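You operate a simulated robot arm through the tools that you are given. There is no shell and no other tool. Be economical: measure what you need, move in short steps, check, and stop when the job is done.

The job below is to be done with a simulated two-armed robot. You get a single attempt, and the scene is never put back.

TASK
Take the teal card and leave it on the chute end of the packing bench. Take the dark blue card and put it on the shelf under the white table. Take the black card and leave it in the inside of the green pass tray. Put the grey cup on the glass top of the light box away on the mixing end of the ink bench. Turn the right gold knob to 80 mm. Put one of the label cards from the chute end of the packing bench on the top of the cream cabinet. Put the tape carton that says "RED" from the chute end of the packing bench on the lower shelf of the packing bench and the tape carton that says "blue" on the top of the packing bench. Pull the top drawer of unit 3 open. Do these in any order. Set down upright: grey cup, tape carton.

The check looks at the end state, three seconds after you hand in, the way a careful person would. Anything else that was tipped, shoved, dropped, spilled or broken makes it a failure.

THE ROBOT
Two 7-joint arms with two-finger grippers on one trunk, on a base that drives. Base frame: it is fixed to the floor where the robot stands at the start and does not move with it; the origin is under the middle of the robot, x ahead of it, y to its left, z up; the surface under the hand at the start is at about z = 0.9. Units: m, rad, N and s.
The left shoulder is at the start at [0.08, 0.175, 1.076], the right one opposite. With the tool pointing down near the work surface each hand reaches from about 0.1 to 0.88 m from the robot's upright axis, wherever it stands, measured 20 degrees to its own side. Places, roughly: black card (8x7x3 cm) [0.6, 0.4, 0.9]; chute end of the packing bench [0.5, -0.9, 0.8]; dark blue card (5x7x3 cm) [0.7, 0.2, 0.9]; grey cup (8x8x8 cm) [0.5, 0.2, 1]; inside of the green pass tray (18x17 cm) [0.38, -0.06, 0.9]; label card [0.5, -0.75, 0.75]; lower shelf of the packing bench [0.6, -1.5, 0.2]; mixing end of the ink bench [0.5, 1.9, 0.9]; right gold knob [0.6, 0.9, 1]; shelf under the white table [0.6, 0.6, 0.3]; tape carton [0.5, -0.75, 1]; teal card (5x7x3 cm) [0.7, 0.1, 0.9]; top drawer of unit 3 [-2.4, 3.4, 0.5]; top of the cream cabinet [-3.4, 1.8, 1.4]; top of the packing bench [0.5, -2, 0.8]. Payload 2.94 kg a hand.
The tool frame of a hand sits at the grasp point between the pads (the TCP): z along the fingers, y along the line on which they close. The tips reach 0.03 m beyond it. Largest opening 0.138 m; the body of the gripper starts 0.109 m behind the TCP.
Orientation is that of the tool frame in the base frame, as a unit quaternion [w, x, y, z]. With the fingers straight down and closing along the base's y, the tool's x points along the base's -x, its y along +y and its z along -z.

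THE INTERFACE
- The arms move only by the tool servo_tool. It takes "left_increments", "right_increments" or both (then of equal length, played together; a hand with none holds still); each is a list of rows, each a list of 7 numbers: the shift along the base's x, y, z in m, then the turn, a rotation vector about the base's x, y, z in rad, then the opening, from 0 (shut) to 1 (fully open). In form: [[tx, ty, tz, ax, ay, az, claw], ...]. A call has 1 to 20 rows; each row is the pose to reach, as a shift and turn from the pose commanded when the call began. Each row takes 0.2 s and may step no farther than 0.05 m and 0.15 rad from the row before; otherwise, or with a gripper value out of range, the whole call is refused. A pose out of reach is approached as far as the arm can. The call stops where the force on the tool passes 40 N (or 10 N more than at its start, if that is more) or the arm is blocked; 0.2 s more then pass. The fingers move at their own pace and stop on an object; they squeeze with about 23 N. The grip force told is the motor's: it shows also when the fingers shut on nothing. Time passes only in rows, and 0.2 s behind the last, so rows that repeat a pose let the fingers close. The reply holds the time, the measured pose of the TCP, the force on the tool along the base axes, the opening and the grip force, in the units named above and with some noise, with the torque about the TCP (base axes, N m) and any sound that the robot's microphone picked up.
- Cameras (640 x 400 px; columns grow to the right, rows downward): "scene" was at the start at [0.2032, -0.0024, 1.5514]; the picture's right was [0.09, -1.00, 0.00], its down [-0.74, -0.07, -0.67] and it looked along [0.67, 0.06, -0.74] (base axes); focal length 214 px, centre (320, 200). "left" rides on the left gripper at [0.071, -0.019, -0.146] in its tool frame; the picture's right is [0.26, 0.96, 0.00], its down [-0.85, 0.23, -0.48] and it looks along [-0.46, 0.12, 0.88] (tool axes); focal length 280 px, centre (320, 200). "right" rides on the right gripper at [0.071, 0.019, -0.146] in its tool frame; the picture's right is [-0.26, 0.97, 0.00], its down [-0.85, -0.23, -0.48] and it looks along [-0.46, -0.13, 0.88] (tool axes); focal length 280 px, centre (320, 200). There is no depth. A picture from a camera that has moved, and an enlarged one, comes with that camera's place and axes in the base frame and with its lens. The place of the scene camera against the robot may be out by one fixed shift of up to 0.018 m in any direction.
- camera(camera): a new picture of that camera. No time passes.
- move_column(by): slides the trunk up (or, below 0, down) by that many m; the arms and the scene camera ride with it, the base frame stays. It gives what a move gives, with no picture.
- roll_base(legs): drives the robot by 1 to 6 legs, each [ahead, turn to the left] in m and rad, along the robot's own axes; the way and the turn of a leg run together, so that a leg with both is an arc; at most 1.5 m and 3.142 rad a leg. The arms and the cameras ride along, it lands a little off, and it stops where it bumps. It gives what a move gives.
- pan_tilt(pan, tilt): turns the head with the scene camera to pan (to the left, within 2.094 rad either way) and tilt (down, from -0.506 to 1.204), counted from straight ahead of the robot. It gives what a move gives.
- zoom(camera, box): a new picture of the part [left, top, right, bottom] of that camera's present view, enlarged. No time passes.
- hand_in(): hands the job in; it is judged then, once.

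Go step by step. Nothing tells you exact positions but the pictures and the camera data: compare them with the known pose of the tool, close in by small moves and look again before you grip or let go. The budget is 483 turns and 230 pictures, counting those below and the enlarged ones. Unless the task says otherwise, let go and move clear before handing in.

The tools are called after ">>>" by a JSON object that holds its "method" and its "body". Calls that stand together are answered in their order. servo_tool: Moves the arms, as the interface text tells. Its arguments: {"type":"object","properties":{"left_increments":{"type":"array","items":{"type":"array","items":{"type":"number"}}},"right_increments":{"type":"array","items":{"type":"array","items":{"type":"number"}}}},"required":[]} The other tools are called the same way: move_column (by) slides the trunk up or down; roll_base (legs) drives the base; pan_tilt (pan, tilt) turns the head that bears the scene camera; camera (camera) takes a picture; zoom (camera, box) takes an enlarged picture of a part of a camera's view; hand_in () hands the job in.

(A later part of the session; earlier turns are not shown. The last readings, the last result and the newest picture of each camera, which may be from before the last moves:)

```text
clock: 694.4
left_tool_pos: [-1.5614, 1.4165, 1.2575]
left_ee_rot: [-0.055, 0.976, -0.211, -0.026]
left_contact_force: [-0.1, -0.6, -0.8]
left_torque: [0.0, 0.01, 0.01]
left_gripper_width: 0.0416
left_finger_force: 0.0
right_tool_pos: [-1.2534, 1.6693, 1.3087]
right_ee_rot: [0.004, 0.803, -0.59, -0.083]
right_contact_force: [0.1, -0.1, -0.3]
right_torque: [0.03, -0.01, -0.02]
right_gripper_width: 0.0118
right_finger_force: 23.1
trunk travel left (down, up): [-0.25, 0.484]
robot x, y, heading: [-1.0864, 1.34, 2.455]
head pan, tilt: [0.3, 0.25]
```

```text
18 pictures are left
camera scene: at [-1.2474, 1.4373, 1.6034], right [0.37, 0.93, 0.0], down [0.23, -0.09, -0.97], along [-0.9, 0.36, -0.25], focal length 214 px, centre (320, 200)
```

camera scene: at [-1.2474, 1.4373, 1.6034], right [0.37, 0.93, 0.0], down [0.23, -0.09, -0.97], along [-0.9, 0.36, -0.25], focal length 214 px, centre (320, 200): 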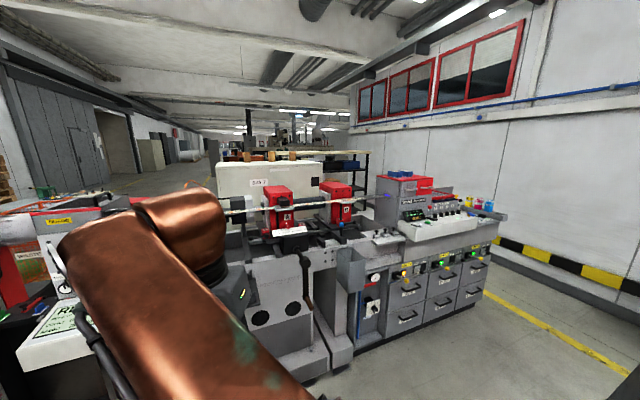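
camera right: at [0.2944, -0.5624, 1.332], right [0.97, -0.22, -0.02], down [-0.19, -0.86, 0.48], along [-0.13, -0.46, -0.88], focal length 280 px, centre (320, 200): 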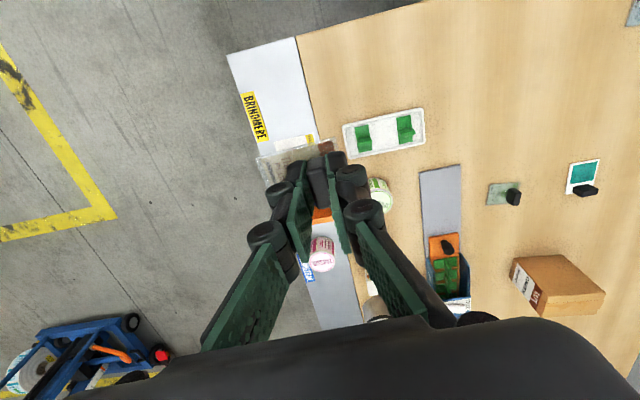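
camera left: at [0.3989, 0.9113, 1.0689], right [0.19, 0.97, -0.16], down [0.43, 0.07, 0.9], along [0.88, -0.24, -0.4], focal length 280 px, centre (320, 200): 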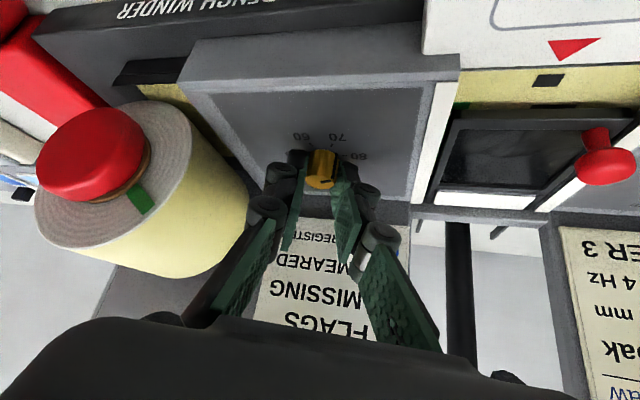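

>>> {"method": "roll_base", "body": {"legs": [[0, 0.11], [0, 0.1]]}}

>>> {"method": "pan_tilt", "body": {"pan": -0.7, "tilt": 0.5}}

>>> {"method": "roll_base", "body": {"legs": [[0.09, 0]]}}

>>> {"method": "pan_tilt", "body": {"pan": 0.5, "tilt": 0.5}}

>>> {"method": "roll_base", "body": {"legs": [[0.09, 0]]}}

>>> {"method": "pan_tilt", "body": {"pan": -0.7, "tilt": 0.5}}

>>> {"method": "roll_base", "body": {"legs": [[0.09, 0]]}}

>>> {"method": "pan_tilt", "body": {"pan": 0.5, "tilt": 0.5}}

>>> {"method": "roll_base", "body": {"legs": [[0.09, 0]]}}

>>> {"method": "pan_tilt", "body": {"pan": -0.7, "tilt": 0.5}}

>>> {"method": "roll_base", "body": {"legs": [[0.09, 0]]}}

>>> {"method": "pan_tilt", "body": {"pan": 0.5, "tilt": 0.5}}

>>> {"method": "roll_base", "body": {"legs": [[0.09, 0]]}}

>>> {"method": "pan_tilt", "body": {"pan": -0.7, "tilt": 0.5}}

>>> {"method": "roll_base", "body": {"legs": [[0.09, 0]]}}

>>> {"method": "pan_tilt", "body": {"pan": 0.5, "tilt": 0.5}}

>>> {"method": "roll_base", "body": {"legs": [[0.09, 0]]}}

>>> {"method": "pan_tilt", "body": {"pan": -0.7, "tilt": 0.5}}

>>> {"method": "roll_base", "body": {"legs": [[0.09, 0]]}}

>>> {"method": "pan_tilt", "body": {"pan": 0.5, "tilt": 0.5}}

>>> {"method": "roll_base", "body": {"legs": [[0, 0.11], [0, 0.14], [0, 0.14], [0, 0.08]]}}

>>> {"method": "pan_tilt", "body": {"pan": 0.0, "tilt": 0.6}}

```text
clock: 695.8
left_tool_pos: [-1.5679, 1.3171, 1.2578]
left_ee_rot: [-0.052, 0.992, -0.11, -0.032]
left_contact_force: [-1.4, 0.2, -0.5]
left_torque: [0.04, -0.04, 0.0]
left_gripper_width: 0.0413
left_finger_force: 0.1
right_tool_pos: [-1.3189, 1.6273, 1.3085]
right_ee_rot: [0.011, 0.859, -0.505, -0.081]
right_contact_force: [-0.1, 0.1, 0.2]
right_torque: [0.06, -0.06, -0.02]
right_gripper_width: 0.0119
right_finger_force: 23.0
trunk travel left (down, up): [-0.25, 0.484]
robot x, y, heading: [-1.0881, 1.34, 2.667]
head pan, tilt: [0.3, 0.25]
```

```text
clock: 697.1
left_tool_pos: [-1.5673, 1.3182, 1.2571]
left_ee_rot: [-0.052, 0.992, -0.11, -0.032]
left_contact_force: [-0.7, -0.6, -0.2]
left_torque: [-0.02, -0.02, -0.03]
left_gripper_width: 0.0416
left_finger_force: 0.1
right_tool_pos: [-1.3177, 1.6301, 1.3083]
right_ee_rot: [0.013, 0.86, -0.504, -0.082]
right_contact_force: [0.2, 0.8, -0.3]
right_torque: [-0.01, -0.01, -0.01]
right_gripper_width: 0.0118
right_finger_force: 22.8
trunk travel left (down, up): [-0.25, 0.484]
robot x, y, heading: [-1.0903, 1.3432, 2.663]
head pan, tilt: [-0.7, 0.499]
```

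```text
clock: 698.2
left_tool_pos: [-1.6461, 1.3601, 1.2588]
left_ee_rot: [-0.052, 0.992, -0.109, -0.034]
left_contact_force: [0.5, 0.4, 0.0]
left_torque: [0.01, 0.02, 0.0]
left_gripper_width: 0.0413
left_finger_force: 0.0
right_tool_pos: [-1.397, 1.6687, 1.3098]
right_ee_rot: [0.012, 0.859, -0.504, -0.083]
right_contact_force: [-0.2, 0.0, 0.6]
right_torque: [0.02, 0.0, 0.05]
right_gripper_width: 0.0118
right_finger_force: 23.0
trunk travel left (down, up): [-0.25, 0.484]
robot x, y, heading: [-1.1714, 1.3858, 2.664]
head pan, tilt: [-0.7, 0.499]
```

```text
clock: 699.6
left_tool_pos: [-1.6476, 1.3606, 1.2578]
left_ee_rot: [-0.051, 0.992, -0.109, -0.034]
left_contact_force: [0.3, -0.6, -0.2]
left_torque: [-0.02, 0.0, 0.02]
left_gripper_width: 0.0417
left_finger_force: 0.1
right_tool_pos: [-1.3974, 1.6696, 1.3083]
right_ee_rot: [0.012, 0.86, -0.504, -0.083]
right_contact_force: [0.1, 0.2, -1.3]
right_torque: [0.04, -0.01, -0.02]
right_gripper_width: 0.0115
right_finger_force: 22.4
trunk travel left (down, up): [-0.25, 0.484]
robot x, y, heading: [-1.17, 1.3813, 2.664]
head pan, tilt: [0.499, 0.499]
```

```text
clock: 700.7
left_tool_pos: [-1.7186, 1.3984, 1.2617]
left_ee_rot: [-0.053, 0.992, -0.111, -0.036]
left_contact_force: [0.4, -0.4, 0.6]
left_torque: [0.05, 0.13, 0.02]
left_gripper_width: 0.0414
left_finger_force: 0.0
right_tool_pos: [-1.4674, 1.7078, 1.3125]
right_ee_rot: [0.014, 0.858, -0.505, -0.086]
right_contact_force: [1.1, 0.2, 0.3]
right_torque: [0.04, 0.11, -0.01]
right_gripper_width: 0.0119
right_finger_force: 22.9
trunk travel left (down, up): [-0.25, 0.484]
robot x, y, heading: [-1.2521, 1.4227, 2.66]
head pan, tilt: [0.499, 0.499]
```

```text
clock: 702.1
left_tool_pos: [-1.723, 1.4002, 1.2584]
left_ee_rot: [-0.052, 0.992, -0.111, -0.035]
left_contact_force: [0.1, 0.2, 0.6]
left_torque: [-0.02, 0.0, -0.03]
left_gripper_width: 0.0414
left_finger_force: 0.1
right_tool_pos: [-1.4725, 1.7093, 1.3099]
right_ee_rot: [0.013, 0.859, -0.505, -0.084]
right_contact_force: [-0.2, -0.8, -0.1]
right_torque: [-0.03, -0.01, 0.01]
right_gripper_width: 0.0117
right_finger_force: 23.3
trunk travel left (down, up): [-0.25, 0.484]
robot x, y, heading: [-1.2443, 1.4247, 2.663]
head pan, tilt: [-0.7, 0.499]
```

```text
clock: 703.2
left_tool_pos: [-1.798, 1.4426, 1.2614]
left_ee_rot: [-0.053, 0.991, -0.113, -0.037]
left_contact_force: [0.5, -1.0, 0.7]
left_torque: [0.0, 0.06, 0.03]
left_gripper_width: 0.0416
left_finger_force: 0.0
right_tool_pos: [-1.5481, 1.7501, 1.3123]
right_ee_rot: [0.013, 0.858, -0.507, -0.086]
right_contact_force: [0.2, -0.8, 0.2]
right_torque: [0.04, 0.07, 0.01]
right_gripper_width: 0.0118
right_finger_force: 23.2
trunk travel left (down, up): [-0.25, 0.484]
robot x, y, heading: [-1.3291, 1.4649, 2.657]
head pan, tilt: [-0.7, 0.499]
```

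```text
clock: 704.6
left_tool_pos: [-1.8028, 1.4449, 1.2592]
left_ee_rot: [-0.053, 0.992, -0.112, -0.035]
left_contact_force: [0.0, -0.1, -0.7]
left_torque: [-0.01, -0.04, -0.01]
left_gripper_width: 0.0414
left_finger_force: 0.0
right_tool_pos: [-1.5492, 1.7522, 1.3099]
right_ee_rot: [0.013, 0.858, -0.506, -0.086]
right_contact_force: [0.1, -0.3, -0.5]
right_torque: [-0.03, -0.02, -0.01]
right_gripper_width: 0.0118
right_finger_force: 23.1
trunk travel left (down, up): [-0.25, 0.484]
robot x, y, heading: [-1.3286, 1.4668, 2.654]
head pan, tilt: [0.499, 0.499]
```

```text
clock: 705.7
left_tool_pos: [-1.8778, 1.483, 1.2618]
left_ee_rot: [-0.054, 0.992, -0.112, -0.038]
left_contact_force: [0.8, -0.6, 0.8]
left_torque: [0.06, 0.02, -0.01]
left_gripper_width: 0.0415
left_finger_force: 0.1
right_tool_pos: [-1.6257, 1.7916, 1.3131]
right_ee_rot: [0.013, 0.858, -0.505, -0.087]
right_contact_force: [0.3, -0.8, 0.8]
right_torque: [0.01, 0.04, 0.0]
right_gripper_width: 0.0117
right_finger_force: 22.9
trunk travel left (down, up): [-0.25, 0.484]
robot x, y, heading: [-1.4043, 1.5075, 2.657]
head pan, tilt: [0.499, 0.499]
```

```text
clock: 707.1
left_tool_pos: [-1.8805, 1.4844, 1.2604]
left_ee_rot: [-0.053, 0.992, -0.112, -0.037]
left_contact_force: [1.2, -0.4, -0.4]
left_torque: [0.02, 0.02, 0.02]
left_gripper_width: 0.0416
left_finger_force: 0.2
right_tool_pos: [-1.6296, 1.7918, 1.3107]
right_ee_rot: [0.013, 0.859, -0.505, -0.085]
right_contact_force: [1.0, 0.1, -0.4]
right_torque: [0.02, -0.04, -0.04]
right_gripper_width: 0.0117
right_finger_force: 23.4
trunk travel left (down, up): [-0.25, 0.484]
robot x, y, heading: [-1.4075, 1.5093, 2.663]
head pan, tilt: [-0.7, 0.499]
```

```text
clock: 708.2
left_tool_pos: [-1.9639, 1.5275, 1.26]
left_ee_rot: [-0.054, 0.992, -0.111, -0.037]
left_contact_force: [-0.6, -0.5, 0.5]
left_torque: [0.0, -0.08, 0.02]
left_gripper_width: 0.0414
left_finger_force: 0.1
right_tool_pos: [-1.7121, 1.835, 1.311]
right_ee_rot: [0.015, 0.859, -0.504, -0.086]
right_contact_force: [0.7, 0.7, -0.3]
right_torque: [-0.04, -0.02, 0.03]
right_gripper_width: 0.0119
right_finger_force: 22.8
trunk travel left (down, up): [-0.25, 0.484]
robot x, y, heading: [-1.4887, 1.5504, 2.663]
head pan, tilt: [-0.7, 0.499]
```

```text
clock: 709.6
left_tool_pos: [-1.9637, 1.5275, 1.2598]
left_ee_rot: [-0.052, 0.992, -0.11, -0.036]
left_contact_force: [-0.1, 0.0, 0.0]
left_torque: [0.02, -0.01, -0.01]
left_gripper_width: 0.0415
left_finger_force: 0.0
right_tool_pos: [-1.7119, 1.8359, 1.3118]
right_ee_rot: [0.013, 0.859, -0.505, -0.086]
right_contact_force: [-0.2, -0.9, -0.5]
right_torque: [0.0, -0.03, -0.02]
right_gripper_width: 0.0118
right_finger_force: 23.7
trunk travel left (down, up): [-0.25, 0.484]
robot x, y, heading: [-1.4883, 1.5546, 2.663]
head pan, tilt: [0.499, 0.499]
```

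```text
clock: 710.7
left_tool_pos: [-2.0396, 1.5689, 1.2615]
left_ee_rot: [-0.054, 0.991, -0.113, -0.037]
left_contact_force: [0.0, -0.9, 0.1]
left_torque: [0.0, -0.01, 0.01]
left_gripper_width: 0.0414
left_finger_force: 0.0
right_tool_pos: [-1.788, 1.8753, 1.3118]
right_ee_rot: [0.015, 0.858, -0.506, -0.087]
right_contact_force: [0.4, 0.5, -0.5]
right_torque: [0.0, -0.01, 0.01]
right_gripper_width: 0.0116
right_finger_force: 23.7
trunk travel left (down, up): [-0.25, 0.484]
robot x, y, heading: [-1.5698, 1.5898, 2.657]
head pan, tilt: [0.499, 0.499]
```

```text
clock: 712.1
left_tool_pos: [-2.0432, 1.5708, 1.2612]
left_ee_rot: [-0.054, 0.992, -0.112, -0.036]
left_contact_force: [0.6, 1.0, -0.1]
left_torque: [0.01, 0.01, -0.02]
left_gripper_width: 0.041
left_finger_force: 0.0
right_tool_pos: [-1.7893, 1.8771, 1.3112]
right_ee_rot: [0.014, 0.859, -0.505, -0.085]
right_contact_force: [-0.1, 0.2, -0.4]
right_torque: [0.0, -0.01, -0.04]
right_gripper_width: 0.0118
right_finger_force: 22.6
trunk travel left (down, up): [-0.25, 0.484]
robot x, y, heading: [-1.5697, 1.5868, 2.657]
head pan, tilt: [-0.7, 0.499]
```

```text
clock: 713.2
left_tool_pos: [-2.1209, 1.6118, 1.2606]
left_ee_rot: [-0.053, 0.991, -0.113, -0.038]
left_contact_force: [-0.1, 0.0, -0.2]
left_torque: [0.0, 0.01, 0.0]
left_gripper_width: 0.0416
left_finger_force: 0.1
right_tool_pos: [-1.8664, 1.9193, 1.3132]
right_ee_rot: [0.013, 0.858, -0.506, -0.086]
right_contact_force: [-0.1, 0.1, -0.1]
right_torque: [0.02, 0.01, -0.03]
right_gripper_width: 0.012
right_finger_force: 22.7
trunk travel left (down, up): [-0.25, 0.484]
robot x, y, heading: [-1.6483, 1.6327, 2.653]
head pan, tilt: [-0.7, 0.499]
```

```text
clock: 714.6
left_tool_pos: [-2.1219, 1.6125, 1.2592]
left_ee_rot: [-0.054, 0.991, -0.113, -0.037]
left_contact_force: [0.0, -0.1, -0.3]
left_torque: [0.0, -0.04, -0.03]
left_gripper_width: 0.0412
left_finger_force: 0.0
right_tool_pos: [-1.8678, 1.9196, 1.3114]
right_ee_rot: [0.013, 0.858, -0.506, -0.086]
right_contact_force: [0.2, 0.2, 0.6]
right_torque: [0.0, -0.02, 0.01]
right_gripper_width: 0.0116
right_finger_force: 22.9
trunk travel left (down, up): [-0.25, 0.484]
robot x, y, heading: [-1.6461, 1.6306, 2.661]
head pan, tilt: [0.499, 0.499]
```

```text
clock: 715.7
left_tool_pos: [-2.1937, 1.6505, 1.2634]
left_ee_rot: [-0.055, 0.991, -0.113, -0.04]
left_contact_force: [1.0, -0.6, 0.6]
left_torque: [0.02, 0.06, 0.0]
left_gripper_width: 0.0416
left_finger_force: 0.0
right_tool_pos: [-1.9401, 1.9581, 1.3127]
right_ee_rot: [0.014, 0.858, -0.506, -0.088]
right_contact_force: [0.7, -0.6, 0.3]
right_torque: [0.02, 0.08, -0.02]
right_gripper_width: 0.012
right_finger_force: 22.9
trunk travel left (down, up): [-0.25, 0.484]
robot x, y, heading: [-1.7257, 1.6777, 2.655]
head pan, tilt: [0.499, 0.499]
```

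```text
clock: 717.1
left_tool_pos: [-2.1982, 1.6521, 1.2606]
left_ee_rot: [-0.054, 0.992, -0.112, -0.039]
left_contact_force: [-0.2, 0.0, 0.3]
left_torque: [0.01, 0.02, 0.02]
left_gripper_width: 0.0414
left_finger_force: 0.1
right_tool_pos: [-1.9444, 1.9596, 1.3121]
right_ee_rot: [0.014, 0.858, -0.506, -0.087]
right_contact_force: [0.9, 0.3, 0.0]
right_torque: [-0.01, -0.03, 0.0]
right_gripper_width: 0.0117
right_finger_force: 23.2
trunk travel left (down, up): [-0.25, 0.484]
robot x, y, heading: [-1.7232, 1.6702, 2.657]
head pan, tilt: [-0.7, 0.499]
```

```text
clock: 718.2
left_tool_pos: [-2.274, 1.6925, 1.2639]
left_ee_rot: [-0.054, 0.991, -0.114, -0.041]
left_contact_force: [0.6, 0.2, 0.1]
left_torque: [0.06, 0.03, -0.01]
left_gripper_width: 0.0414
left_finger_force: 0.0
right_tool_pos: [-2.0198, 1.9994, 1.3134]
right_ee_rot: [0.015, 0.858, -0.506, -0.089]
right_contact_force: [0.7, -0.8, 0.3]
right_torque: [0.01, 0.07, 0.02]
right_gripper_width: 0.0119
right_finger_force: 22.6
trunk travel left (down, up): [-0.25, 0.484]
robot x, y, heading: [-1.8042, 1.7171, 2.658]
head pan, tilt: [-0.7, 0.499]
```

```text
clock: 719.6
left_tool_pos: [-2.277, 1.6953, 1.2617]
left_ee_rot: [-0.054, 0.991, -0.114, -0.04]
left_contact_force: [0.5, -0.2, 0.3]
left_torque: [0.01, 0.0, 0.0]
left_gripper_width: 0.0415
left_finger_force: 0.1
right_tool_pos: [-2.0235, 2.0008, 1.3116]
right_ee_rot: [0.015, 0.858, -0.506, -0.088]
right_contact_force: [0.2, 0.4, -0.2]
right_torque: [-0.02, 0.03, 0.0]
right_gripper_width: 0.0118
right_finger_force: 22.7
trunk travel left (down, up): [-0.25, 0.484]
robot x, y, heading: [-1.8049, 1.7106, 2.648]
head pan, tilt: [0.499, 0.499]
```

```text
clock: 722.2
left_tool_pos: [-2.217, 1.4821, 1.2614]
left_ee_rot: [-0.044, 0.99, 0.12, -0.05]
left_contact_force: [-0.3, -0.1, -0.5]
left_torque: [0.05, 0.0, -0.01]
left_gripper_width: 0.0413
left_finger_force: 0.0
right_tool_pos: [-2.1285, 1.8706, 1.3107]
right_ee_rot: [0.034, 0.952, -0.294, -0.082]
right_contact_force: [-0.6, 1.0, -0.6]
right_torque: [0.08, -0.05, -0.02]
right_gripper_width: 0.0121
right_finger_force: 23.3
trunk travel left (down, up): [-0.25, 0.484]
robot x, y, heading: [-1.8038, 1.7147, 3.124]
head pan, tilt: [0.499, 0.499]
```

```text
clock: 723.2
left_tool_pos: [-2.2175, 1.4839, 1.2617]
left_ee_rot: [-0.044, 0.99, 0.12, -0.052]
left_contact_force: [0.6, 0.1, 0.2]
left_torque: [0.01, 0.03, 0.01]
left_gripper_width: 0.0413
left_finger_force: 0.1
right_tool_pos: [-2.1277, 1.872, 1.3127]
right_ee_rot: [0.034, 0.952, -0.293, -0.081]
right_contact_force: [-0.3, 0.3, -0.1]
right_torque: [-0.01, 0.01, 0.03]
right_gripper_width: 0.0116
right_finger_force: 22.8
trunk travel left (down, up): [-0.25, 0.484]
robot x, y, heading: [-1.8039, 1.7199, 3.125]
head pan, tilt: [0.0, 0.6]
```

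>>> {"method": "camera", "body": {"camera": "scene"}}

```text
17 pictures are left
camera scene: at [-1.9897, 1.7097, 1.5712], right [0.02, 1.0, 0.0], down [0.57, -0.01, -0.82], along [-0.82, 0.01, -0.57], focal length 214 px, centre (320, 200)
```

scene: 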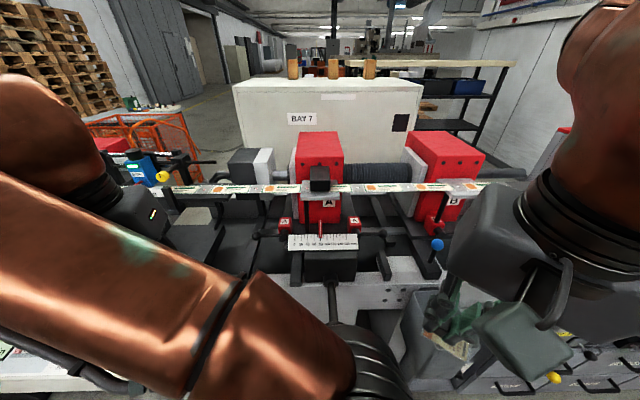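

Clear view of the cabinet top: x from about -3.15 to -3.72, z≈1.43. Raise the trunk in steps, watching stability.

>>> {"method": "move_column", "body": {"by": 0.1}}

>>> {"method": "move_column", "body": {"by": 0.1}}

>>> {"method": "move_column", "body": {"by": 0.1}}

>>> {"method": "camera", "body": {"camera": "scene"}}

```text
clock: 724.5
left_tool_pos: [-2.2188, 1.4824, 1.3614]
left_ee_rot: [-0.044, 0.991, 0.12, -0.051]
left_contact_force: [0.0, 0.1, -0.4]
left_torque: [0.0, -0.07, -0.01]
left_gripper_width: 0.0415
left_finger_force: 0.0
right_tool_pos: [-2.1295, 1.8726, 1.4124]
right_ee_rot: [0.034, 0.952, -0.293, -0.081]
right_contact_force: [-0.2, 0.5, 0.2]
right_torque: [-0.02, 0.01, -0.01]
right_gripper_width: 0.0118
right_finger_force: 22.8
trunk travel left (down, up): [-0.35, 0.384]
robot x, y, heading: [-1.8014, 1.7191, 3.123]
head pan, tilt: [0.0, 0.6]
```

```text
clock: 725.8
left_tool_pos: [-2.2171, 1.485, 1.4614]
left_ee_rot: [-0.044, 0.991, 0.119, -0.05]
left_contact_force: [0.4, 0.2, -1.1]
left_torque: [0.0, 0.01, -0.01]
left_gripper_width: 0.0414
left_finger_force: 0.1
right_tool_pos: [-2.1286, 1.8719, 1.5123]
right_ee_rot: [0.034, 0.952, -0.293, -0.082]
right_contact_force: [-0.9, 0.2, -1.1]
right_torque: [0.01, 0.0, 0.0]
right_gripper_width: 0.0117
right_finger_force: 23.2
trunk travel left (down, up): [-0.45, 0.284]
robot x, y, heading: [-1.8072, 1.7177, 3.124]
head pan, tilt: [0.0, 0.6]
```

```text
clock: 727.2
left_tool_pos: [-2.2173, 1.4852, 1.5613]
left_ee_rot: [-0.044, 0.991, 0.12, -0.051]
left_contact_force: [0.2, 0.2, 0.0]
left_torque: [-0.02, -0.01, 0.03]
left_gripper_width: 0.0413
left_finger_force: 0.1
right_tool_pos: [-2.1298, 1.872, 1.612]
right_ee_rot: [0.035, 0.952, -0.293, -0.082]
right_contact_force: [-0.4, -0.3, -0.7]
right_torque: [0.04, -0.01, -0.02]
right_gripper_width: 0.0118
right_finger_force: 23.5
trunk travel left (down, up): [-0.55, 0.184]
robot x, y, heading: [-1.8016, 1.7196, 3.126]
head pan, tilt: [0.0, 0.6]
```

```text
16 pictures are left
camera scene: at [-1.8674, 1.7081, 1.8738], right [0.02, 1.0, 0.0], down [0.57, -0.01, -0.82], along [-0.82, 0.01, -0.57], focal length 214 px, centre (320, 200)
```

scene: 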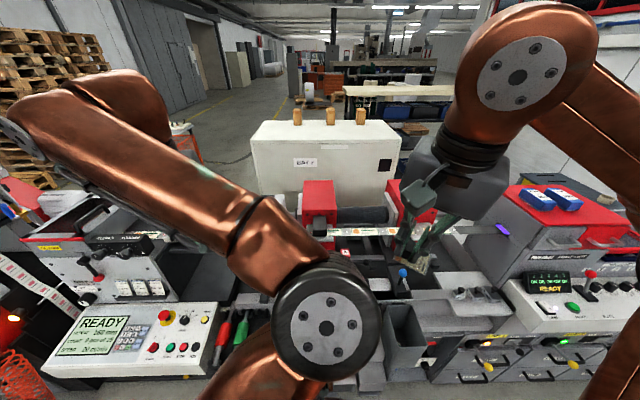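

Move closer to the press in short legs.

>>> {"method": "roll_base", "body": {"legs": [[0.09, 0]]}}

>>> {"method": "pan_tilt", "body": {"pan": -0.9, "tilt": 0.7}}

>>> {"method": "roll_base", "body": {"legs": [[0.09, 0]]}}

>>> {"method": "pan_tilt", "body": {"pan": 0.3, "tilt": 0.7}}

>>> {"method": "roll_base", "body": {"legs": [[0.09, 0]]}}

>>> {"method": "pan_tilt", "body": {"pan": -0.9, "tilt": 0.7}}

>>> {"method": "roll_base", "body": {"legs": [[0.05, 0]]}}

>>> {"method": "pan_tilt", "body": {"pan": 0.3, "tilt": 0.7}}

```text
clock: 728.3
left_tool_pos: [-2.2867, 1.4851, 1.5659]
left_ee_rot: [-0.046, 0.99, 0.12, -0.057]
left_contact_force: [0.1, 1.3, -0.2]
left_torque: [-0.05, 0.01, 0.04]
left_gripper_width: 0.0414
left_finger_force: 0.0
right_tool_pos: [-2.1978, 1.8731, 1.6159]
right_ee_rot: [0.036, 0.952, -0.29, -0.089]
right_contact_force: [0.7, -0.4, 0.0]
right_torque: [0.01, -0.05, 0.0]
right_gripper_width: 0.0121
right_finger_force: 22.9
trunk travel left (down, up): [-0.55, 0.184]
robot x, y, heading: [-1.8922, 1.7165, 3.124]
head pan, tilt: [0.0, 0.6]
```

```text
clock: 729.5
left_tool_pos: [-2.2929, 1.4851, 1.5647]
left_ee_rot: [-0.045, 0.99, 0.121, -0.055]
left_contact_force: [0.5, 0.4, -0.1]
left_torque: [-0.01, -0.04, 0.01]
left_gripper_width: 0.0412
left_finger_force: 0.0
right_tool_pos: [-2.205, 1.8729, 1.6142]
right_ee_rot: [0.035, 0.952, -0.291, -0.087]
right_contact_force: [0.3, 0.0, -0.7]
right_torque: [-0.03, -0.05, -0.04]
right_gripper_width: 0.0121
right_finger_force: 22.7
trunk travel left (down, up): [-0.55, 0.184]
robot x, y, heading: [-1.8934, 1.7171, 3.13]
head pan, tilt: [-0.901, 0.7]
```

```text
clock: 730.6
left_tool_pos: [-2.359, 1.4876, 1.5708]
left_ee_rot: [-0.047, 0.989, 0.121, -0.066]
left_contact_force: [1.3, 1.1, 0.4]
left_torque: [-0.07, 0.1, 0.05]
left_gripper_width: 0.0411
left_finger_force: 0.1
right_tool_pos: [-2.2706, 1.876, 1.6187]
right_ee_rot: [0.039, 0.952, -0.289, -0.095]
right_contact_force: [1.5, 0.3, 0.4]
right_torque: [-0.03, 0.05, 0.03]
right_gripper_width: 0.0121
right_finger_force: 23.1
trunk travel left (down, up): [-0.55, 0.184]
robot x, y, heading: [-1.98, 1.7195, 3.127]
head pan, tilt: [-0.901, 0.7]
```

```text
clock: 732.0
left_tool_pos: [-2.3665, 1.4852, 1.5698]
left_ee_rot: [-0.045, 0.99, 0.121, -0.064]
left_contact_force: [-0.2, -0.1, -0.8]
left_torque: [-0.04, 0.01, -0.02]
left_gripper_width: 0.0415
left_finger_force: 0.2
right_tool_pos: [-2.2777, 1.875, 1.619]
right_ee_rot: [0.038, 0.952, -0.291, -0.093]
right_contact_force: [0.5, 0.2, 0.2]
right_torque: [0.02, 0.03, -0.01]
right_gripper_width: 0.0116
right_finger_force: 22.8
trunk travel left (down, up): [-0.55, 0.184]
robot x, y, heading: [-1.9852, 1.7187, 3.119]
head pan, tilt: [0.3, 0.7]
```

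```text
clock: 733.3
left_tool_pos: [-2.4373, 1.5238, 1.5747]
left_ee_rot: [-0.032, 0.99, 0.116, -0.069]
left_contact_force: [1.1, -0.8, -1.3]
left_torque: [0.02, -0.01, -0.01]
left_gripper_width: 0.0415
left_finger_force: 0.1
right_tool_pos: [-2.345, 1.9144, 1.6144]
right_ee_rot: [0.047, 0.949, -0.297, -0.092]
right_contact_force: [-0.4, -0.7, -0.2]
right_torque: [0.07, -0.07, -0.01]
right_gripper_width: 0.0118
right_finger_force: 23.3
trunk travel left (down, up): [-0.55, 0.184]
robot x, y, heading: [-2.0566, 1.7184, 3.111]
head pan, tilt: [0.3, 0.7]
stopped in leg 1: the robot was blocked; the commanded pose is now the measured one
```

```text
clock: 734.7
left_tool_pos: [-2.439, 1.5243, 1.5744]
left_ee_rot: [-0.037, 0.991, 0.115, -0.065]
left_contact_force: [1.2, -0.1, 0.0]
left_torque: [0.04, 0.03, 0.01]
left_gripper_width: 0.0418
left_finger_force: 0.0
right_tool_pos: [-2.3459, 1.9111, 1.6147]
right_ee_rot: [0.047, 0.95, -0.296, -0.093]
right_contact_force: [-0.1, 0.3, -0.6]
right_torque: [0.01, 0.03, -0.03]
right_gripper_width: 0.0117
right_finger_force: 22.8
trunk travel left (down, up): [-0.55, 0.184]
robot x, y, heading: [-2.0617, 1.7233, 3.113]
head pan, tilt: [-0.901, 0.7]
```

```text
clock: 735.4
left_tool_pos: [-2.4402, 1.5247, 1.576]
left_ee_rot: [-0.037, 0.991, 0.115, -0.065]
left_contact_force: [0.1, 0.0, 0.2]
left_torque: [0.0, 0.0, 0.01]
left_gripper_width: 0.0414
left_finger_force: 0.0
right_tool_pos: [-2.3453, 1.9111, 1.6142]
right_ee_rot: [0.047, 0.949, -0.297, -0.092]
right_contact_force: [-0.3, 0.5, -0.2]
right_torque: [-0.02, 0.03, -0.02]
right_gripper_width: 0.0117
right_finger_force: 23.3
trunk travel left (down, up): [-0.55, 0.184]
robot x, y, heading: [-2.0629, 1.7193, 3.111]
head pan, tilt: [-0.901, 0.7]
stopped in leg 1: the robot was blocked; the commanded pose is now the measured one
```

```text
clock: 736.8
left_tool_pos: [-2.4391, 1.5251, 1.5749]
left_ee_rot: [-0.036, 0.99, 0.115, -0.066]
left_contact_force: [0.1, 0.1, 0.1]
left_torque: [0.01, 0.01, -0.02]
left_gripper_width: 0.0414
left_finger_force: 0.1
right_tool_pos: [-2.3455, 1.9118, 1.6154]
right_ee_rot: [0.047, 0.949, -0.297, -0.093]
right_contact_force: [0.0, 0.0, -1.1]
right_torque: [-0.01, -0.01, 0.0]
right_gripper_width: 0.0119
right_finger_force: 22.5
trunk travel left (down, up): [-0.55, 0.184]
robot x, y, heading: [-2.0614, 1.7144, 3.112]
head pan, tilt: [0.3, 0.7]
```

The base touches the press foot at x≈-2.06. Turning the robot so its right shoulder faces the cabinet gains the missing reach. Back off slightly and turn left.

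>>> {"method": "roll_base", "body": {"legs": [[-0.04, 0]]}}

>>> {"method": "pan_tilt", "body": {"pan": -0.9, "tilt": 0.7}}

>>> {"method": "roll_base", "body": {"legs": [[0, 0.11], [0, 0.14], [0, 0.14], [0, 0.14], [0, 0.14]]}}

>>> {"method": "roll_base", "body": {"legs": [[0, 0.14], [0, 0.14], [0, 0.14], [0, 0.1]]}}

>>> {"method": "pan_tilt", "body": {"pan": -1.2, "tilt": 0.6}}

>>> {"method": "camera", "body": {"camera": "scene"}}

```text
clock: 737.7
left_tool_pos: [-2.4222, 1.5236, 1.5685]
left_ee_rot: [-0.035, 0.991, 0.116, -0.057]
left_contact_force: [-1.4, -0.3, 0.1]
left_torque: [0.01, -0.16, -0.05]
left_gripper_width: 0.0413
left_finger_force: 0.1
right_tool_pos: [-2.3311, 1.9104, 1.6115]
right_ee_rot: [0.045, 0.95, -0.297, -0.085]
right_contact_force: [-1.4, 0.7, 0.1]
right_torque: [-0.03, -0.19, -0.02]
right_gripper_width: 0.012
right_finger_force: 22.7
trunk travel left (down, up): [-0.55, 0.184]
robot x, y, heading: [-2.0215, 1.7175, 3.113]
head pan, tilt: [0.3, 0.7]
```

```text
clock: 739.1
left_tool_pos: [-2.4056, 1.5246, 1.5737]
left_ee_rot: [-0.036, 0.991, 0.116, -0.063]
left_contact_force: [1.7, -0.4, 0.2]
left_torque: [0.03, 0.07, 0.0]
left_gripper_width: 0.0416
left_finger_force: 0.0
right_tool_pos: [-2.3127, 1.9095, 1.6133]
right_ee_rot: [0.046, 0.95, -0.296, -0.09]
right_contact_force: [0.2, 0.2, -0.1]
right_torque: [-0.01, 0.04, 0.0]
right_gripper_width: 0.0115
right_finger_force: 23.5
trunk travel left (down, up): [-0.55, 0.184]
robot x, y, heading: [-2.0219, 1.7172, 3.108]
head pan, tilt: [-0.901, 0.7]
```

```text
clock: 742.5
left_tool_pos: [-2.2045, 1.3273, 1.5729]
left_ee_rot: [-0.013, 0.897, 0.435, -0.072]
left_contact_force: [-1.2, 0.5, -1.4]
left_torque: [0.02, -0.07, 0.0]
left_gripper_width: 0.0415
left_finger_force: 0.0
right_tool_pos: [-2.3689, 1.688, 1.6127]
right_ee_rot: [0.073, 0.994, 0.033, -0.07]
right_contact_force: [0.7, 1.1, -0.4]
right_torque: [0.0, 0.06, -0.01]
right_gripper_width: 0.0119
right_finger_force: 23.3
trunk travel left (down, up): [-0.55, 0.184]
robot x, y, heading: [-2.0212, 1.7209, -2.499]
head pan, tilt: [-0.901, 0.7]
```

```text
clock: 745.2
left_tool_pos: [-1.9869, 1.2921, 1.5741]
left_ee_rot: [0.008, 0.756, 0.65, -0.074]
left_contact_force: [-0.5, 0.8, 0.1]
left_torque: [-0.03, -0.05, -0.05]
left_gripper_width: 0.0416
left_finger_force: 0.0
right_tool_pos: [-2.3113, 1.523, 1.6148]
right_ee_rot: [0.09, 0.952, 0.287, -0.049]
right_contact_force: [1.1, 0.8, 0.1]
right_torque: [-0.1, 0.05, 0.04]
right_gripper_width: 0.0117
right_finger_force: 22.9
trunk travel left (down, up): [-0.55, 0.184]
robot x, y, heading: [-2.0247, 1.7197, -1.983]
head pan, tilt: [-0.901, 0.7]
```

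```text
clock: 746.0
left_tool_pos: [-1.9841, 1.2858, 1.5721]
left_ee_rot: [0.007, 0.756, 0.651, -0.072]
left_contact_force: [-0.8, -0.7, -0.9]
left_torque: [0.03, 0.04, -0.04]
left_gripper_width: 0.0415
left_finger_force: 0.1
right_tool_pos: [-2.3086, 1.5178, 1.6129]
right_ee_rot: [0.088, 0.952, 0.289, -0.049]
right_contact_force: [0.3, 0.0, 0.0]
right_torque: [0.03, 0.03, 0.02]
right_gripper_width: 0.0119
right_finger_force: 23.3
trunk travel left (down, up): [-0.55, 0.184]
robot x, y, heading: [-2.0237, 1.7195, -1.981]
head pan, tilt: [-1.201, 0.6]
```

```text
15 pictures are left
camera scene: at [-2.092, 1.7207, 1.8739], right [0.04, 1.0, 0.0], down [0.56, -0.02, -0.83], along [-0.82, 0.03, -0.56], focal length 214 px, centre (320, 200)
```

scene: 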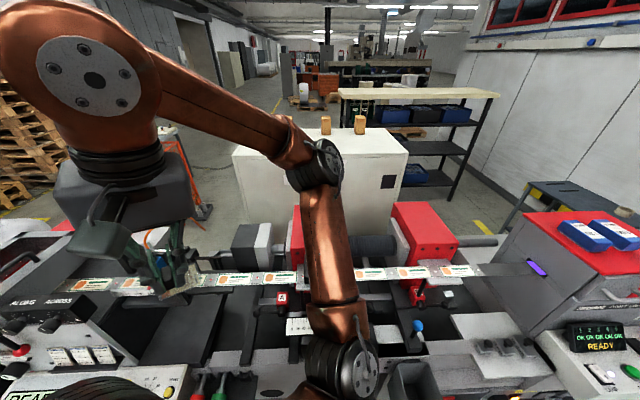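

Good angle. I'll raise a bit more, then swing the right hand out toward the cabinet top, pitching it forward.

>>> {"method": "move_column", "body": {"by": 0.1}}

>>> {"method": "servo_tool", "body": {"right_increments": [[-0.03, 0.018, 0.0, -0.0126, 0.0895, -0.0575, 0], [-0.066, 0.042, 0.0, -0.0252, 0.179, -0.115, 0], [-0.103, 0.065, 0.0, -0.0378, 0.2685, -0.1725, 0], [-0.14, 0.089, 0.0, -0.0503, 0.358, -0.23, 0], [-0.177, 0.112, 0.0, -0.0629, 0.4475, -0.2875, 0], [-0.213, 0.136, 0.0, -0.0755, 0.537, -0.345, 0], [-0.25, 0.159, 0.0, -0.0881, 0.6265, -0.4025, 0], [-0.287, 0.183, 0.0, -0.1007, 0.716, -0.46, 0], [-0.323, 0.206, 0.0, -0.1132, 0.8055, -0.5175, 0], [-0.36, 0.23, 0.0, -0.1258, 0.895, -0.575, 0], [-0.4, 0.255, 0.0, -0.1384, 0.9845, -0.6325, 0], [-0.44, 0.28, 0.0, -0.151, 1.074, -0.69, 0]]}}

>>> {"method": "camera", "body": {"camera": "scene"}}

```text
clock: 747.4
left_tool_pos: [-1.9865, 1.289, 1.6744]
left_ee_rot: [0.007, 0.756, 0.651, -0.072]
left_contact_force: [0.1, 0.5, 1.2]
left_torque: [0.01, -0.01, -0.03]
left_gripper_width: 0.0414
left_finger_force: 0.1
right_tool_pos: [-2.3109, 1.5197, 1.7131]
right_ee_rot: [0.09, 0.952, 0.289, -0.05]
right_contact_force: [0.3, 0.2, 0.3]
right_torque: [-0.03, -0.01, 0.04]
right_gripper_width: 0.0116
right_finger_force: 23.2
trunk travel left (down, up): [-0.65, 0.084]
robot x, y, heading: [-2.0236, 1.7155, -1.977]
head pan, tilt: [-1.201, 0.6]
```

```text
clock: 750.1
left_tool_pos: [-1.9808, 1.2851, 1.6719]
left_ee_rot: [0.005, 0.755, 0.651, -0.073]
left_contact_force: [1.2, -1.1, 0.2]
left_torque: [0.09, 0.07, -0.02]
left_gripper_width: 0.0414
left_finger_force: 0.1
right_tool_pos: [-2.7072, 1.8327, 1.7764]
right_ee_rot: [0.234, 0.761, -0.105, -0.596]
right_contact_force: [-0.1, -1.7, -0.1]
right_torque: [0.05, -0.05, -0.11]
right_gripper_width: 0.0119
right_finger_force: 22.9
right hand out of reach, approached as far as the arm can: row 3, 4, 5, 6, 7, 8, 9, 10
trunk travel left (down, up): [-0.65, 0.084]
robot x, y, heading: [-2.0237, 1.7194, -1.979]
head pan, tilt: [-1.201, 0.6]
stopped in row 12 (right hand): the arm was blocked; the commanded pose is now the measured one
```

```text
14 pictures are left
camera scene: at [-2.0848, 1.7241, 1.9741], right [0.04, 1.0, 0.0], down [0.56, -0.02, -0.83], along [-0.83, 0.03, -0.56], focal length 214 px, centre (320, 200)
```

scene: 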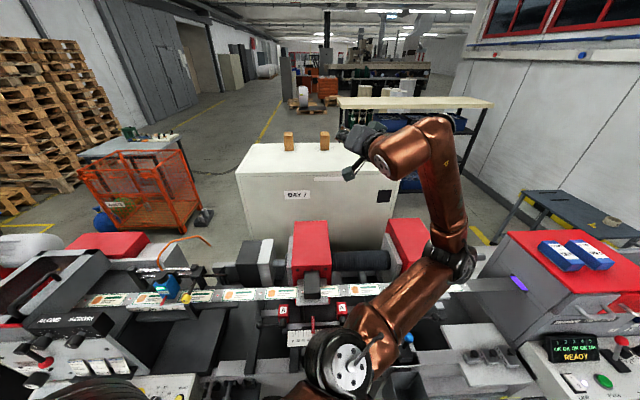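

The arm now points over the press at the cabinet. Level the hand's roll and extend toward (-3.24, 1.88), staying above the top first.

>>> {"method": "pan_tilt", "body": {"pan": -0.7, "tilt": 0.6}}

>>> {"method": "servo_tool", "body": {"right_increments": [[-0.01, 0.0, 0, 0.05, 0.012, 0.01, 0], [-0.03, 0.003, -0.005, 0.12, 0.029, 0.022, 0], [-0.055, 0.006, -0.01, 0.2, 0.05, 0.038, 0], [-0.08, 0.009, -0.02, 0.28, 0.068, 0.053, 0], [-0.11, 0.012, -0.03, 0.36, 0.087, 0.068, 0], [-0.14, 0.016, -0.04, 0.44, 0.107, 0.083, 0], [-0.17, 0.02, -0.05, 0.478, 0.116, 0.09, 0], [-0.2, 0.024, -0.06, 0.478, 0.116, 0.09, 0], [-0.23, 0.028, -0.07, 0.478, 0.116, 0.09, 0], [-0.26, 0.031, -0.08, 0.478, 0.116, 0.09, 0], [-0.29, 0.034, -0.09, 0.478, 0.116, 0.09, 0], [-0.32, 0.037, -0.1, 0.478, 0.116, 0.09, 0], [-0.35, 0.04, -0.11, 0.478, 0.116, 0.09, 0]]}}

>>> {"method": "camera", "body": {"camera": "right"}}

```text
clock: 751.1
left_tool_pos: [-1.9875, 1.291, 1.6749]
left_ee_rot: [0.009, 0.756, 0.65, -0.074]
left_contact_force: [0.4, 0.6, 0.0]
left_torque: [-0.07, -0.04, -0.01]
left_gripper_width: 0.0417
left_finger_force: 0.0
right_tool_pos: [-2.7148, 1.8414, 1.7723]
right_ee_rot: [0.235, 0.761, -0.108, -0.595]
right_contact_force: [-0.2, -1.1, -0.6]
right_torque: [0.01, -0.03, 0.06]
right_gripper_width: 0.0118
right_finger_force: 23.0
trunk travel left (down, up): [-0.65, 0.084]
robot x, y, heading: [-2.0215, 1.7181, -1.983]
head pan, tilt: [-0.7, 0.6]
```

```text
clock: 753.9
left_tool_pos: [-1.9864, 1.2902, 1.6744]
left_ee_rot: [0.008, 0.756, 0.651, -0.073]
left_contact_force: [-0.1, -0.1, 0.3]
left_torque: [-0.01, -0.01, -0.02]
left_gripper_width: 0.0414
left_finger_force: 0.0
right_tool_pos: [-3.0311, 1.8762, 1.6726]
right_ee_rot: [0.079, 0.763, 0.083, -0.636]
right_contact_force: [1.0, 0.6, -0.7]
right_torque: [0.03, -0.02, 0.0]
right_gripper_width: 0.0118
right_finger_force: 22.9
right hand out of reach, approached as far as the arm can: row 13
trunk travel left (down, up): [-0.65, 0.084]
robot x, y, heading: [-2.0234, 1.7203, -1.983]
head pan, tilt: [-0.7, 0.6]
```

```text
13 pictures are left
camera right: at [-2.8755, 1.8919, 1.63], right [0.17, -0.95, 0.27], down [0.25, 0.31, 0.92], along [-0.95, -0.09, 0.29], focal length 280 px, centre (320, 200)
```

right: 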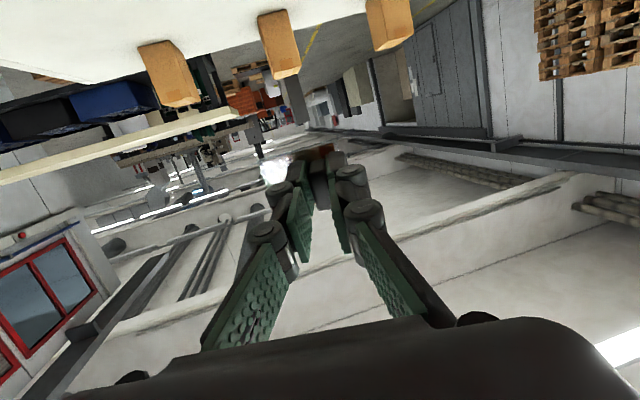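

>>> {"method": "servo_tool", "body": {"right_increments": [[0.0, 0.0, -0.03, 0, 0.03, 0, 0], [0.0, 0.0, -0.06, 0, 0.08, 0, 0], [-0.01, 0.0, -0.09, 0, 0.13, 0, 0], [-0.03, 0.003, -0.12, 0, 0.18, 0, 0], [-0.06, 0.005, -0.135, 0, 0.23, 0, 0], [-0.09, 0.007, -0.14, 0, 0.28, 0, 0], [-0.12, 0.009, -0.14, 0, 0.3, 0, 0], [-0.15, 0.01, -0.14, 0, 0.3, 0, 0], [-0.18, 0.01, -0.14, 0, 0.3, 0, 0]]}}

```text
clock: 755.9
left_tool_pos: [-1.9852, 1.2892, 1.6741]
left_ee_rot: [0.009, 0.756, 0.65, -0.073]
left_contact_force: [0.7, -0.8, 0.2]
left_torque: [0.0, 0.02, 0.02]
left_gripper_width: 0.0414
left_finger_force: 0.1
right_tool_pos: [-3.1844, 1.8845, 1.5362]
right_ee_rot: [-0.066, -0.66, -0.095, 0.742]
right_contact_force: [-1.0, -0.6, -0.5]
right_torque: [-0.04, -0.03, 0.03]
right_gripper_width: 0.0121
right_finger_force: 23.1
right hand out of reach, approached as far as the arm can: row 9
trunk travel left (down, up): [-0.65, 0.084]
robot x, y, heading: [-2.0207, 1.7166, -1.979]
head pan, tilt: [-0.7, 0.6]
```

>>> {"method": "servo_tool", "body": {"right_increments": [[0.0, 0.0, -0.005, 0, -0.12, 0, 0], [-0.01, 0.0, -0.01, 0, -0.24, 0, 0], [-0.02, 0.0, -0.015, 0, -0.36, 0, 0], [-0.035, 0.0, -0.02, 0, -0.46, 0, 0], [-0.05, 0.0, -0.025, 0, -0.52, 0, 0], [-0.06, 0.0, -0.03, 0, -0.52, 0, 0]]}}

>>> {"method": "camera", "body": {"camera": "scene"}}

```text
clock: 757.3
left_tool_pos: [-1.9877, 1.2881, 1.6728]
left_ee_rot: [0.008, 0.756, 0.65, -0.074]
left_contact_force: [-0.1, -0.4, -0.1]
left_torque: [0.01, 0.0, 0.03]
left_gripper_width: 0.0416
left_finger_force: 0.0
right_tool_pos: [-3.1892, 1.8986, 1.513]
right_ee_rot: [0.087, 0.821, 0.076, -0.559]
right_contact_force: [-0.6, 0.5, -0.9]
right_torque: [0.0, 0.03, -0.01]
right_gripper_width: 0.0115
right_finger_force: 23.1
right hand out of reach, approached as far as the arm can: row 3, 4, 5, 6
trunk travel left (down, up): [-0.65, 0.084]
robot x, y, heading: [-2.0237, 1.7173, -1.981]
head pan, tilt: [-0.7, 0.6]
```

```text
12 pictures are left
camera scene: at [-2.0827, 1.6853, 1.9737], right [-0.44, 0.9, 0.0], down [0.51, 0.25, -0.82], along [-0.74, -0.37, -0.57], focal length 214 px, centre (320, 200)
```

scene: 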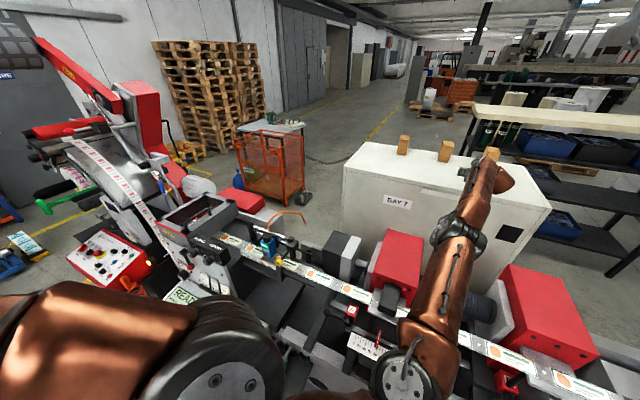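

The card is about 5 cm inside the near edge of the top. Lower gently until it touches.

>>> {"method": "servo_tool", "body": {"right_increments": [[-0.003, 0.0, -0.012, 0, 0, 0, 0], [-0.006, 0.0, -0.024, 0, 0, 0, 0], [-0.01, 0.0, -0.034, 0, 0, 0, 0], [-0.01, 0.0, -0.042, 0, 0, 0, 0], [-0.01, 0.0, -0.05, 0, 0, 0, 0]]}}

```text
clock: 758.5
left_tool_pos: [-1.985, 1.2885, 1.6734]
left_ee_rot: [0.007, 0.756, 0.651, -0.073]
left_contact_force: [-0.2, 0.0, 0.1]
left_torque: [0.03, 0.0, 0.01]
left_gripper_width: 0.0415
left_finger_force: 0.0
right_tool_pos: [-3.1892, 1.9048, 1.4719]
right_ee_rot: [0.088, 0.828, 0.074, -0.549]
right_contact_force: [-2.2, -1.9, 13.0]
right_torque: [0.39, 0.56, 0.14]
right_gripper_width: 0.0122
right_finger_force: 23.4
right hand out of reach, approached as far as the arm can: row 1, 2, 3, 4, 5
trunk travel left (down, up): [-0.65, 0.084]
robot x, y, heading: [-2.0241, 1.7154, -1.979]
head pan, tilt: [-0.7, 0.6]
```

Contact. Release and draw back.

>>> {"method": "servo_tool", "body": {"right_increments": [[0, 0, 0.0, 0, 0, 0, 0.1], [0, 0, 0.0, 0, 0, 0, 0.25], [0, 0, 0.002, 0, 0, 0, 0.35], [0, 0, 0.004, 0, 0, 0, 0.35], [0.015, 0.003, 0.015, 0, 0, 0, 0.35], [0.04, 0.008, 0.03, 0, 0, 0, 0.35], [0.07, 0.012, 0.05, 0, 0, 0, 0.35], [0.1, 0.015, 0.08, 0, 0, 0, 0.35], [0.13, 0.015, 0.11, 0, 0, 0, 0.35], [0.16, 0.015, 0.14, 0, 0, 0, 0.35]]}}

>>> {"method": "pan_tilt", "body": {"pan": -1.2, "tilt": 0.6}}

>>> {"method": "zoom", "body": {"camera": "scene", "box": [220, 100, 440, 240]}}

```text
clock: 760.7
left_tool_pos: [-1.9847, 1.2927, 1.6754]
left_ee_rot: [0.01, 0.755, 0.651, -0.075]
left_contact_force: [0.7, 0.8, 0.4]
left_torque: [-0.1, 0.09, 0.0]
left_gripper_width: 0.0416
left_finger_force: 0.2
right_tool_pos: [-3.1647, 1.9415, 1.5496]
right_ee_rot: [0.098, 0.821, 0.08, -0.556]
right_contact_force: [-0.4, -1.6, -0.1]
right_torque: [0.05, 0.01, -0.15]
right_gripper_width: 0.0481
right_finger_force: 0.1
right hand out of reach, approached as far as the arm can: row 5, 6, 7, 8, 9, 10
trunk travel left (down, up): [-0.65, 0.084]
robot x, y, heading: [-2.0234, 1.7185, -1.978]
head pan, tilt: [-0.7, 0.6]
```

```text
clock: 761.6
left_tool_pos: [-1.9863, 1.2869, 1.6733]
left_ee_rot: [0.008, 0.756, 0.651, -0.073]
left_contact_force: [0.4, -0.6, -0.3]
left_torque: [-0.01, -0.03, -0.04]
left_gripper_width: 0.0413
left_finger_force: 0.1
right_tool_pos: [-3.1653, 1.9441, 1.5503]
right_ee_rot: [0.095, 0.822, 0.079, -0.556]
right_contact_force: [0.2, 0.4, -1.0]
right_torque: [0.01, -0.01, -0.01]
right_gripper_width: 0.0481
right_finger_force: 0.1
trunk travel left (down, up): [-0.65, 0.084]
robot x, y, heading: [-2.0206, 1.7155, -1.978]
head pan, tilt: [-1.201, 0.6]
```

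```text
2.86 times, centred on (330, 170) of scene
camera zoom: at [-2.0915, 1.7281, 1.9738], right [0.04, 1.0, 0.0], down [0.57, -0.02, -0.82], along [-0.82, 0.03, -0.57], focal length 613 px, centre (291, 286)
```

zoom: 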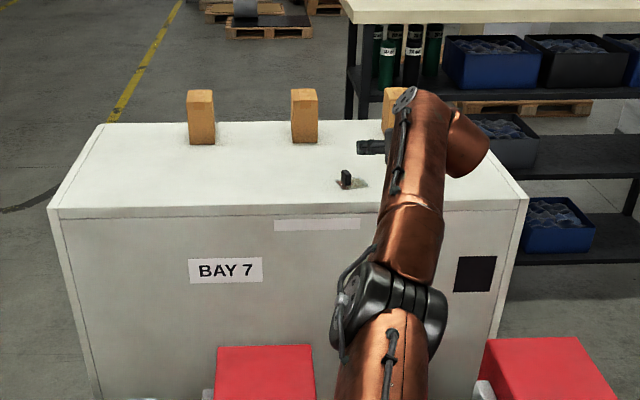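

The label card lies on the cabinet top. Now fold the right arm back carefully.

>>> {"method": "servo_tool", "body": {"right_increments": [[0.01, -0.002, 0.02, 0, 0, 0, 0.3], [0.03, -0.008, 0.045, 0, 0, 0, 0.3], [0.06, -0.015, 0.07, 0, 0, 0, 0.3], [0.09, -0.025, 0.095, 0, 0, 0, 0.3], [0.12, -0.035, 0.12, 0, 0, 0, 0.3], [0.15, -0.045, 0.14, 0, 0, 0, 0.3], [0.18, -0.055, 0.16, 0, 0, 0, 0.3], [0.215, -0.065, 0.17, 0, 0, 0, 0.3], [0.25, -0.075, 0.18, 0, 0, 0, 0.3], [0.285, -0.085, 0.19, 0, 0, 0, 0.3], [0.32, -0.095, 0.2, 0, 0, 0, 0.3], [0.355, -0.105, 0.2, 0, 0, 0, 0.3], [0.39, -0.115, 0.2, 0, 0, 0, 0.3]]}}

>>> {"method": "pan_tilt", "body": {"pan": -0.2, "tilt": 0.6}}

```text
clock: 764.4
left_tool_pos: [-1.9856, 1.2894, 1.6724]
left_ee_rot: [0.008, 0.756, 0.65, -0.074]
left_contact_force: [-0.9, -0.3, 0.0]
left_torque: [0.01, 0.04, -0.04]
left_gripper_width: 0.0415
left_finger_force: 0.0
right_tool_pos: [-3.1658, 1.9426, 1.5378]
right_ee_rot: [0.088, 0.829, 0.075, -0.547]
right_contact_force: [0.3, -0.9, -0.5]
right_torque: [0.0, -0.05, 0.0]
right_gripper_width: 0.0414
right_finger_force: 0.0
right hand out of reach, approached as far as the arm can: row 1, 2, 3, 4, 5, 6, 7, 8, 9, 10, 11, 12, 13
trunk travel left (down, up): [-0.65, 0.084]
robot x, y, heading: [-2.0205, 1.7158, -1.981]
head pan, tilt: [-1.201, 0.6]
```

```text
clock: 765.7
left_tool_pos: [-1.9869, 1.2897, 1.6733]
left_ee_rot: [0.008, 0.756, 0.65, -0.074]
left_contact_force: [0.2, -0.5, 0.0]
left_torque: [0.03, -0.03, -0.01]
left_gripper_width: 0.0414
left_finger_force: 0.1
right_tool_pos: [-3.1657, 1.9438, 1.537]
right_ee_rot: [0.089, 0.829, 0.075, -0.546]
right_contact_force: [0.4, 0.1, -0.1]
right_torque: [0.01, -0.04, -0.01]
right_gripper_width: 0.0413
right_finger_force: 0.2
trunk travel left (down, up): [-0.65, 0.084]
robot x, y, heading: [-2.0221, 1.7163, -1.977]
head pan, tilt: [-0.201, 0.6]
```

>>> {"method": "servo_tool", "body": {"right_increments": [[0.0, 0, 0.005, 0, 0.1, 0, 0.3], [0.0, 0, 0.01, 0, 0.2, 0, 0.3], [0.0, 0, 0.015, 0, 0.3, 0, 0.3], [0.0, 0, 0.02, 0, 0.4, 0, 0.3], [0.01, 0, 0.03, 0, 0.5, 0, 0.3], [0.02, 0, 0.04, 0, 0.52, 0, 0.3]]}}

>>> {"method": "servo_tool", "body": {"right_increments": [[0.02, -0.003, 0.01, 0, 0, 0, 0.3], [0.05, -0.008, 0.03, 0, -0.05, 0, 0.3], [0.08, -0.012, 0.05, 0, -0.1, 0, 0.3], [0.11, -0.018, 0.07, 0, -0.15, 0, 0.3], [0.14, -0.024, 0.09, 0, -0.2, 0, 0.3], [0.17, -0.03, 0.11, 0, -0.25, 0, 0.3]]}}

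```text
clock: 767.1
left_tool_pos: [-1.9851, 1.2834, 1.6719]
left_ee_rot: [0.006, 0.755, 0.651, -0.072]
left_contact_force: [-1.1, -1.5, 0.2]
left_torque: [0.07, -0.03, 0.01]
left_gripper_width: 0.0413
left_finger_force: 0.1
right_tool_pos: [-3.1597, 1.9491, 1.6032]
right_ee_rot: [-0.065, -0.66, -0.095, 0.742]
right_contact_force: [-0.9, -0.9, 0.2]
right_torque: [0.03, 0.01, -0.12]
right_gripper_width: 0.0412
right_finger_force: 0.1
right hand out of reach, approached as far as the arm can: row 1, 2, 3, 4
trunk travel left (down, up): [-0.65, 0.084]
robot x, y, heading: [-2.0209, 1.7154, -1.979]
head pan, tilt: [-0.201, 0.6]
```

```text
clock: 768.5
left_tool_pos: [-1.9859, 1.2882, 1.6738]
left_ee_rot: [0.008, 0.756, 0.65, -0.073]
left_contact_force: [0.1, 0.2, 0.2]
left_torque: [-0.02, 0.01, -0.03]
left_gripper_width: 0.0415
left_finger_force: 0.0
right_tool_pos: [-3.0391, 1.9278, 1.6905]
right_ee_rot: [0.077, 0.737, 0.088, -0.666]
right_contact_force: [0.4, 0.2, -0.3]
right_torque: [0.01, -0.03, 0.0]
right_gripper_width: 0.0414
right_finger_force: 0.0
right hand out of reach, approached as far as the arm can: row 5, 6
trunk travel left (down, up): [-0.65, 0.084]
robot x, y, heading: [-2.0196, 1.7143, -1.986]
head pan, tilt: [-0.201, 0.6]
```

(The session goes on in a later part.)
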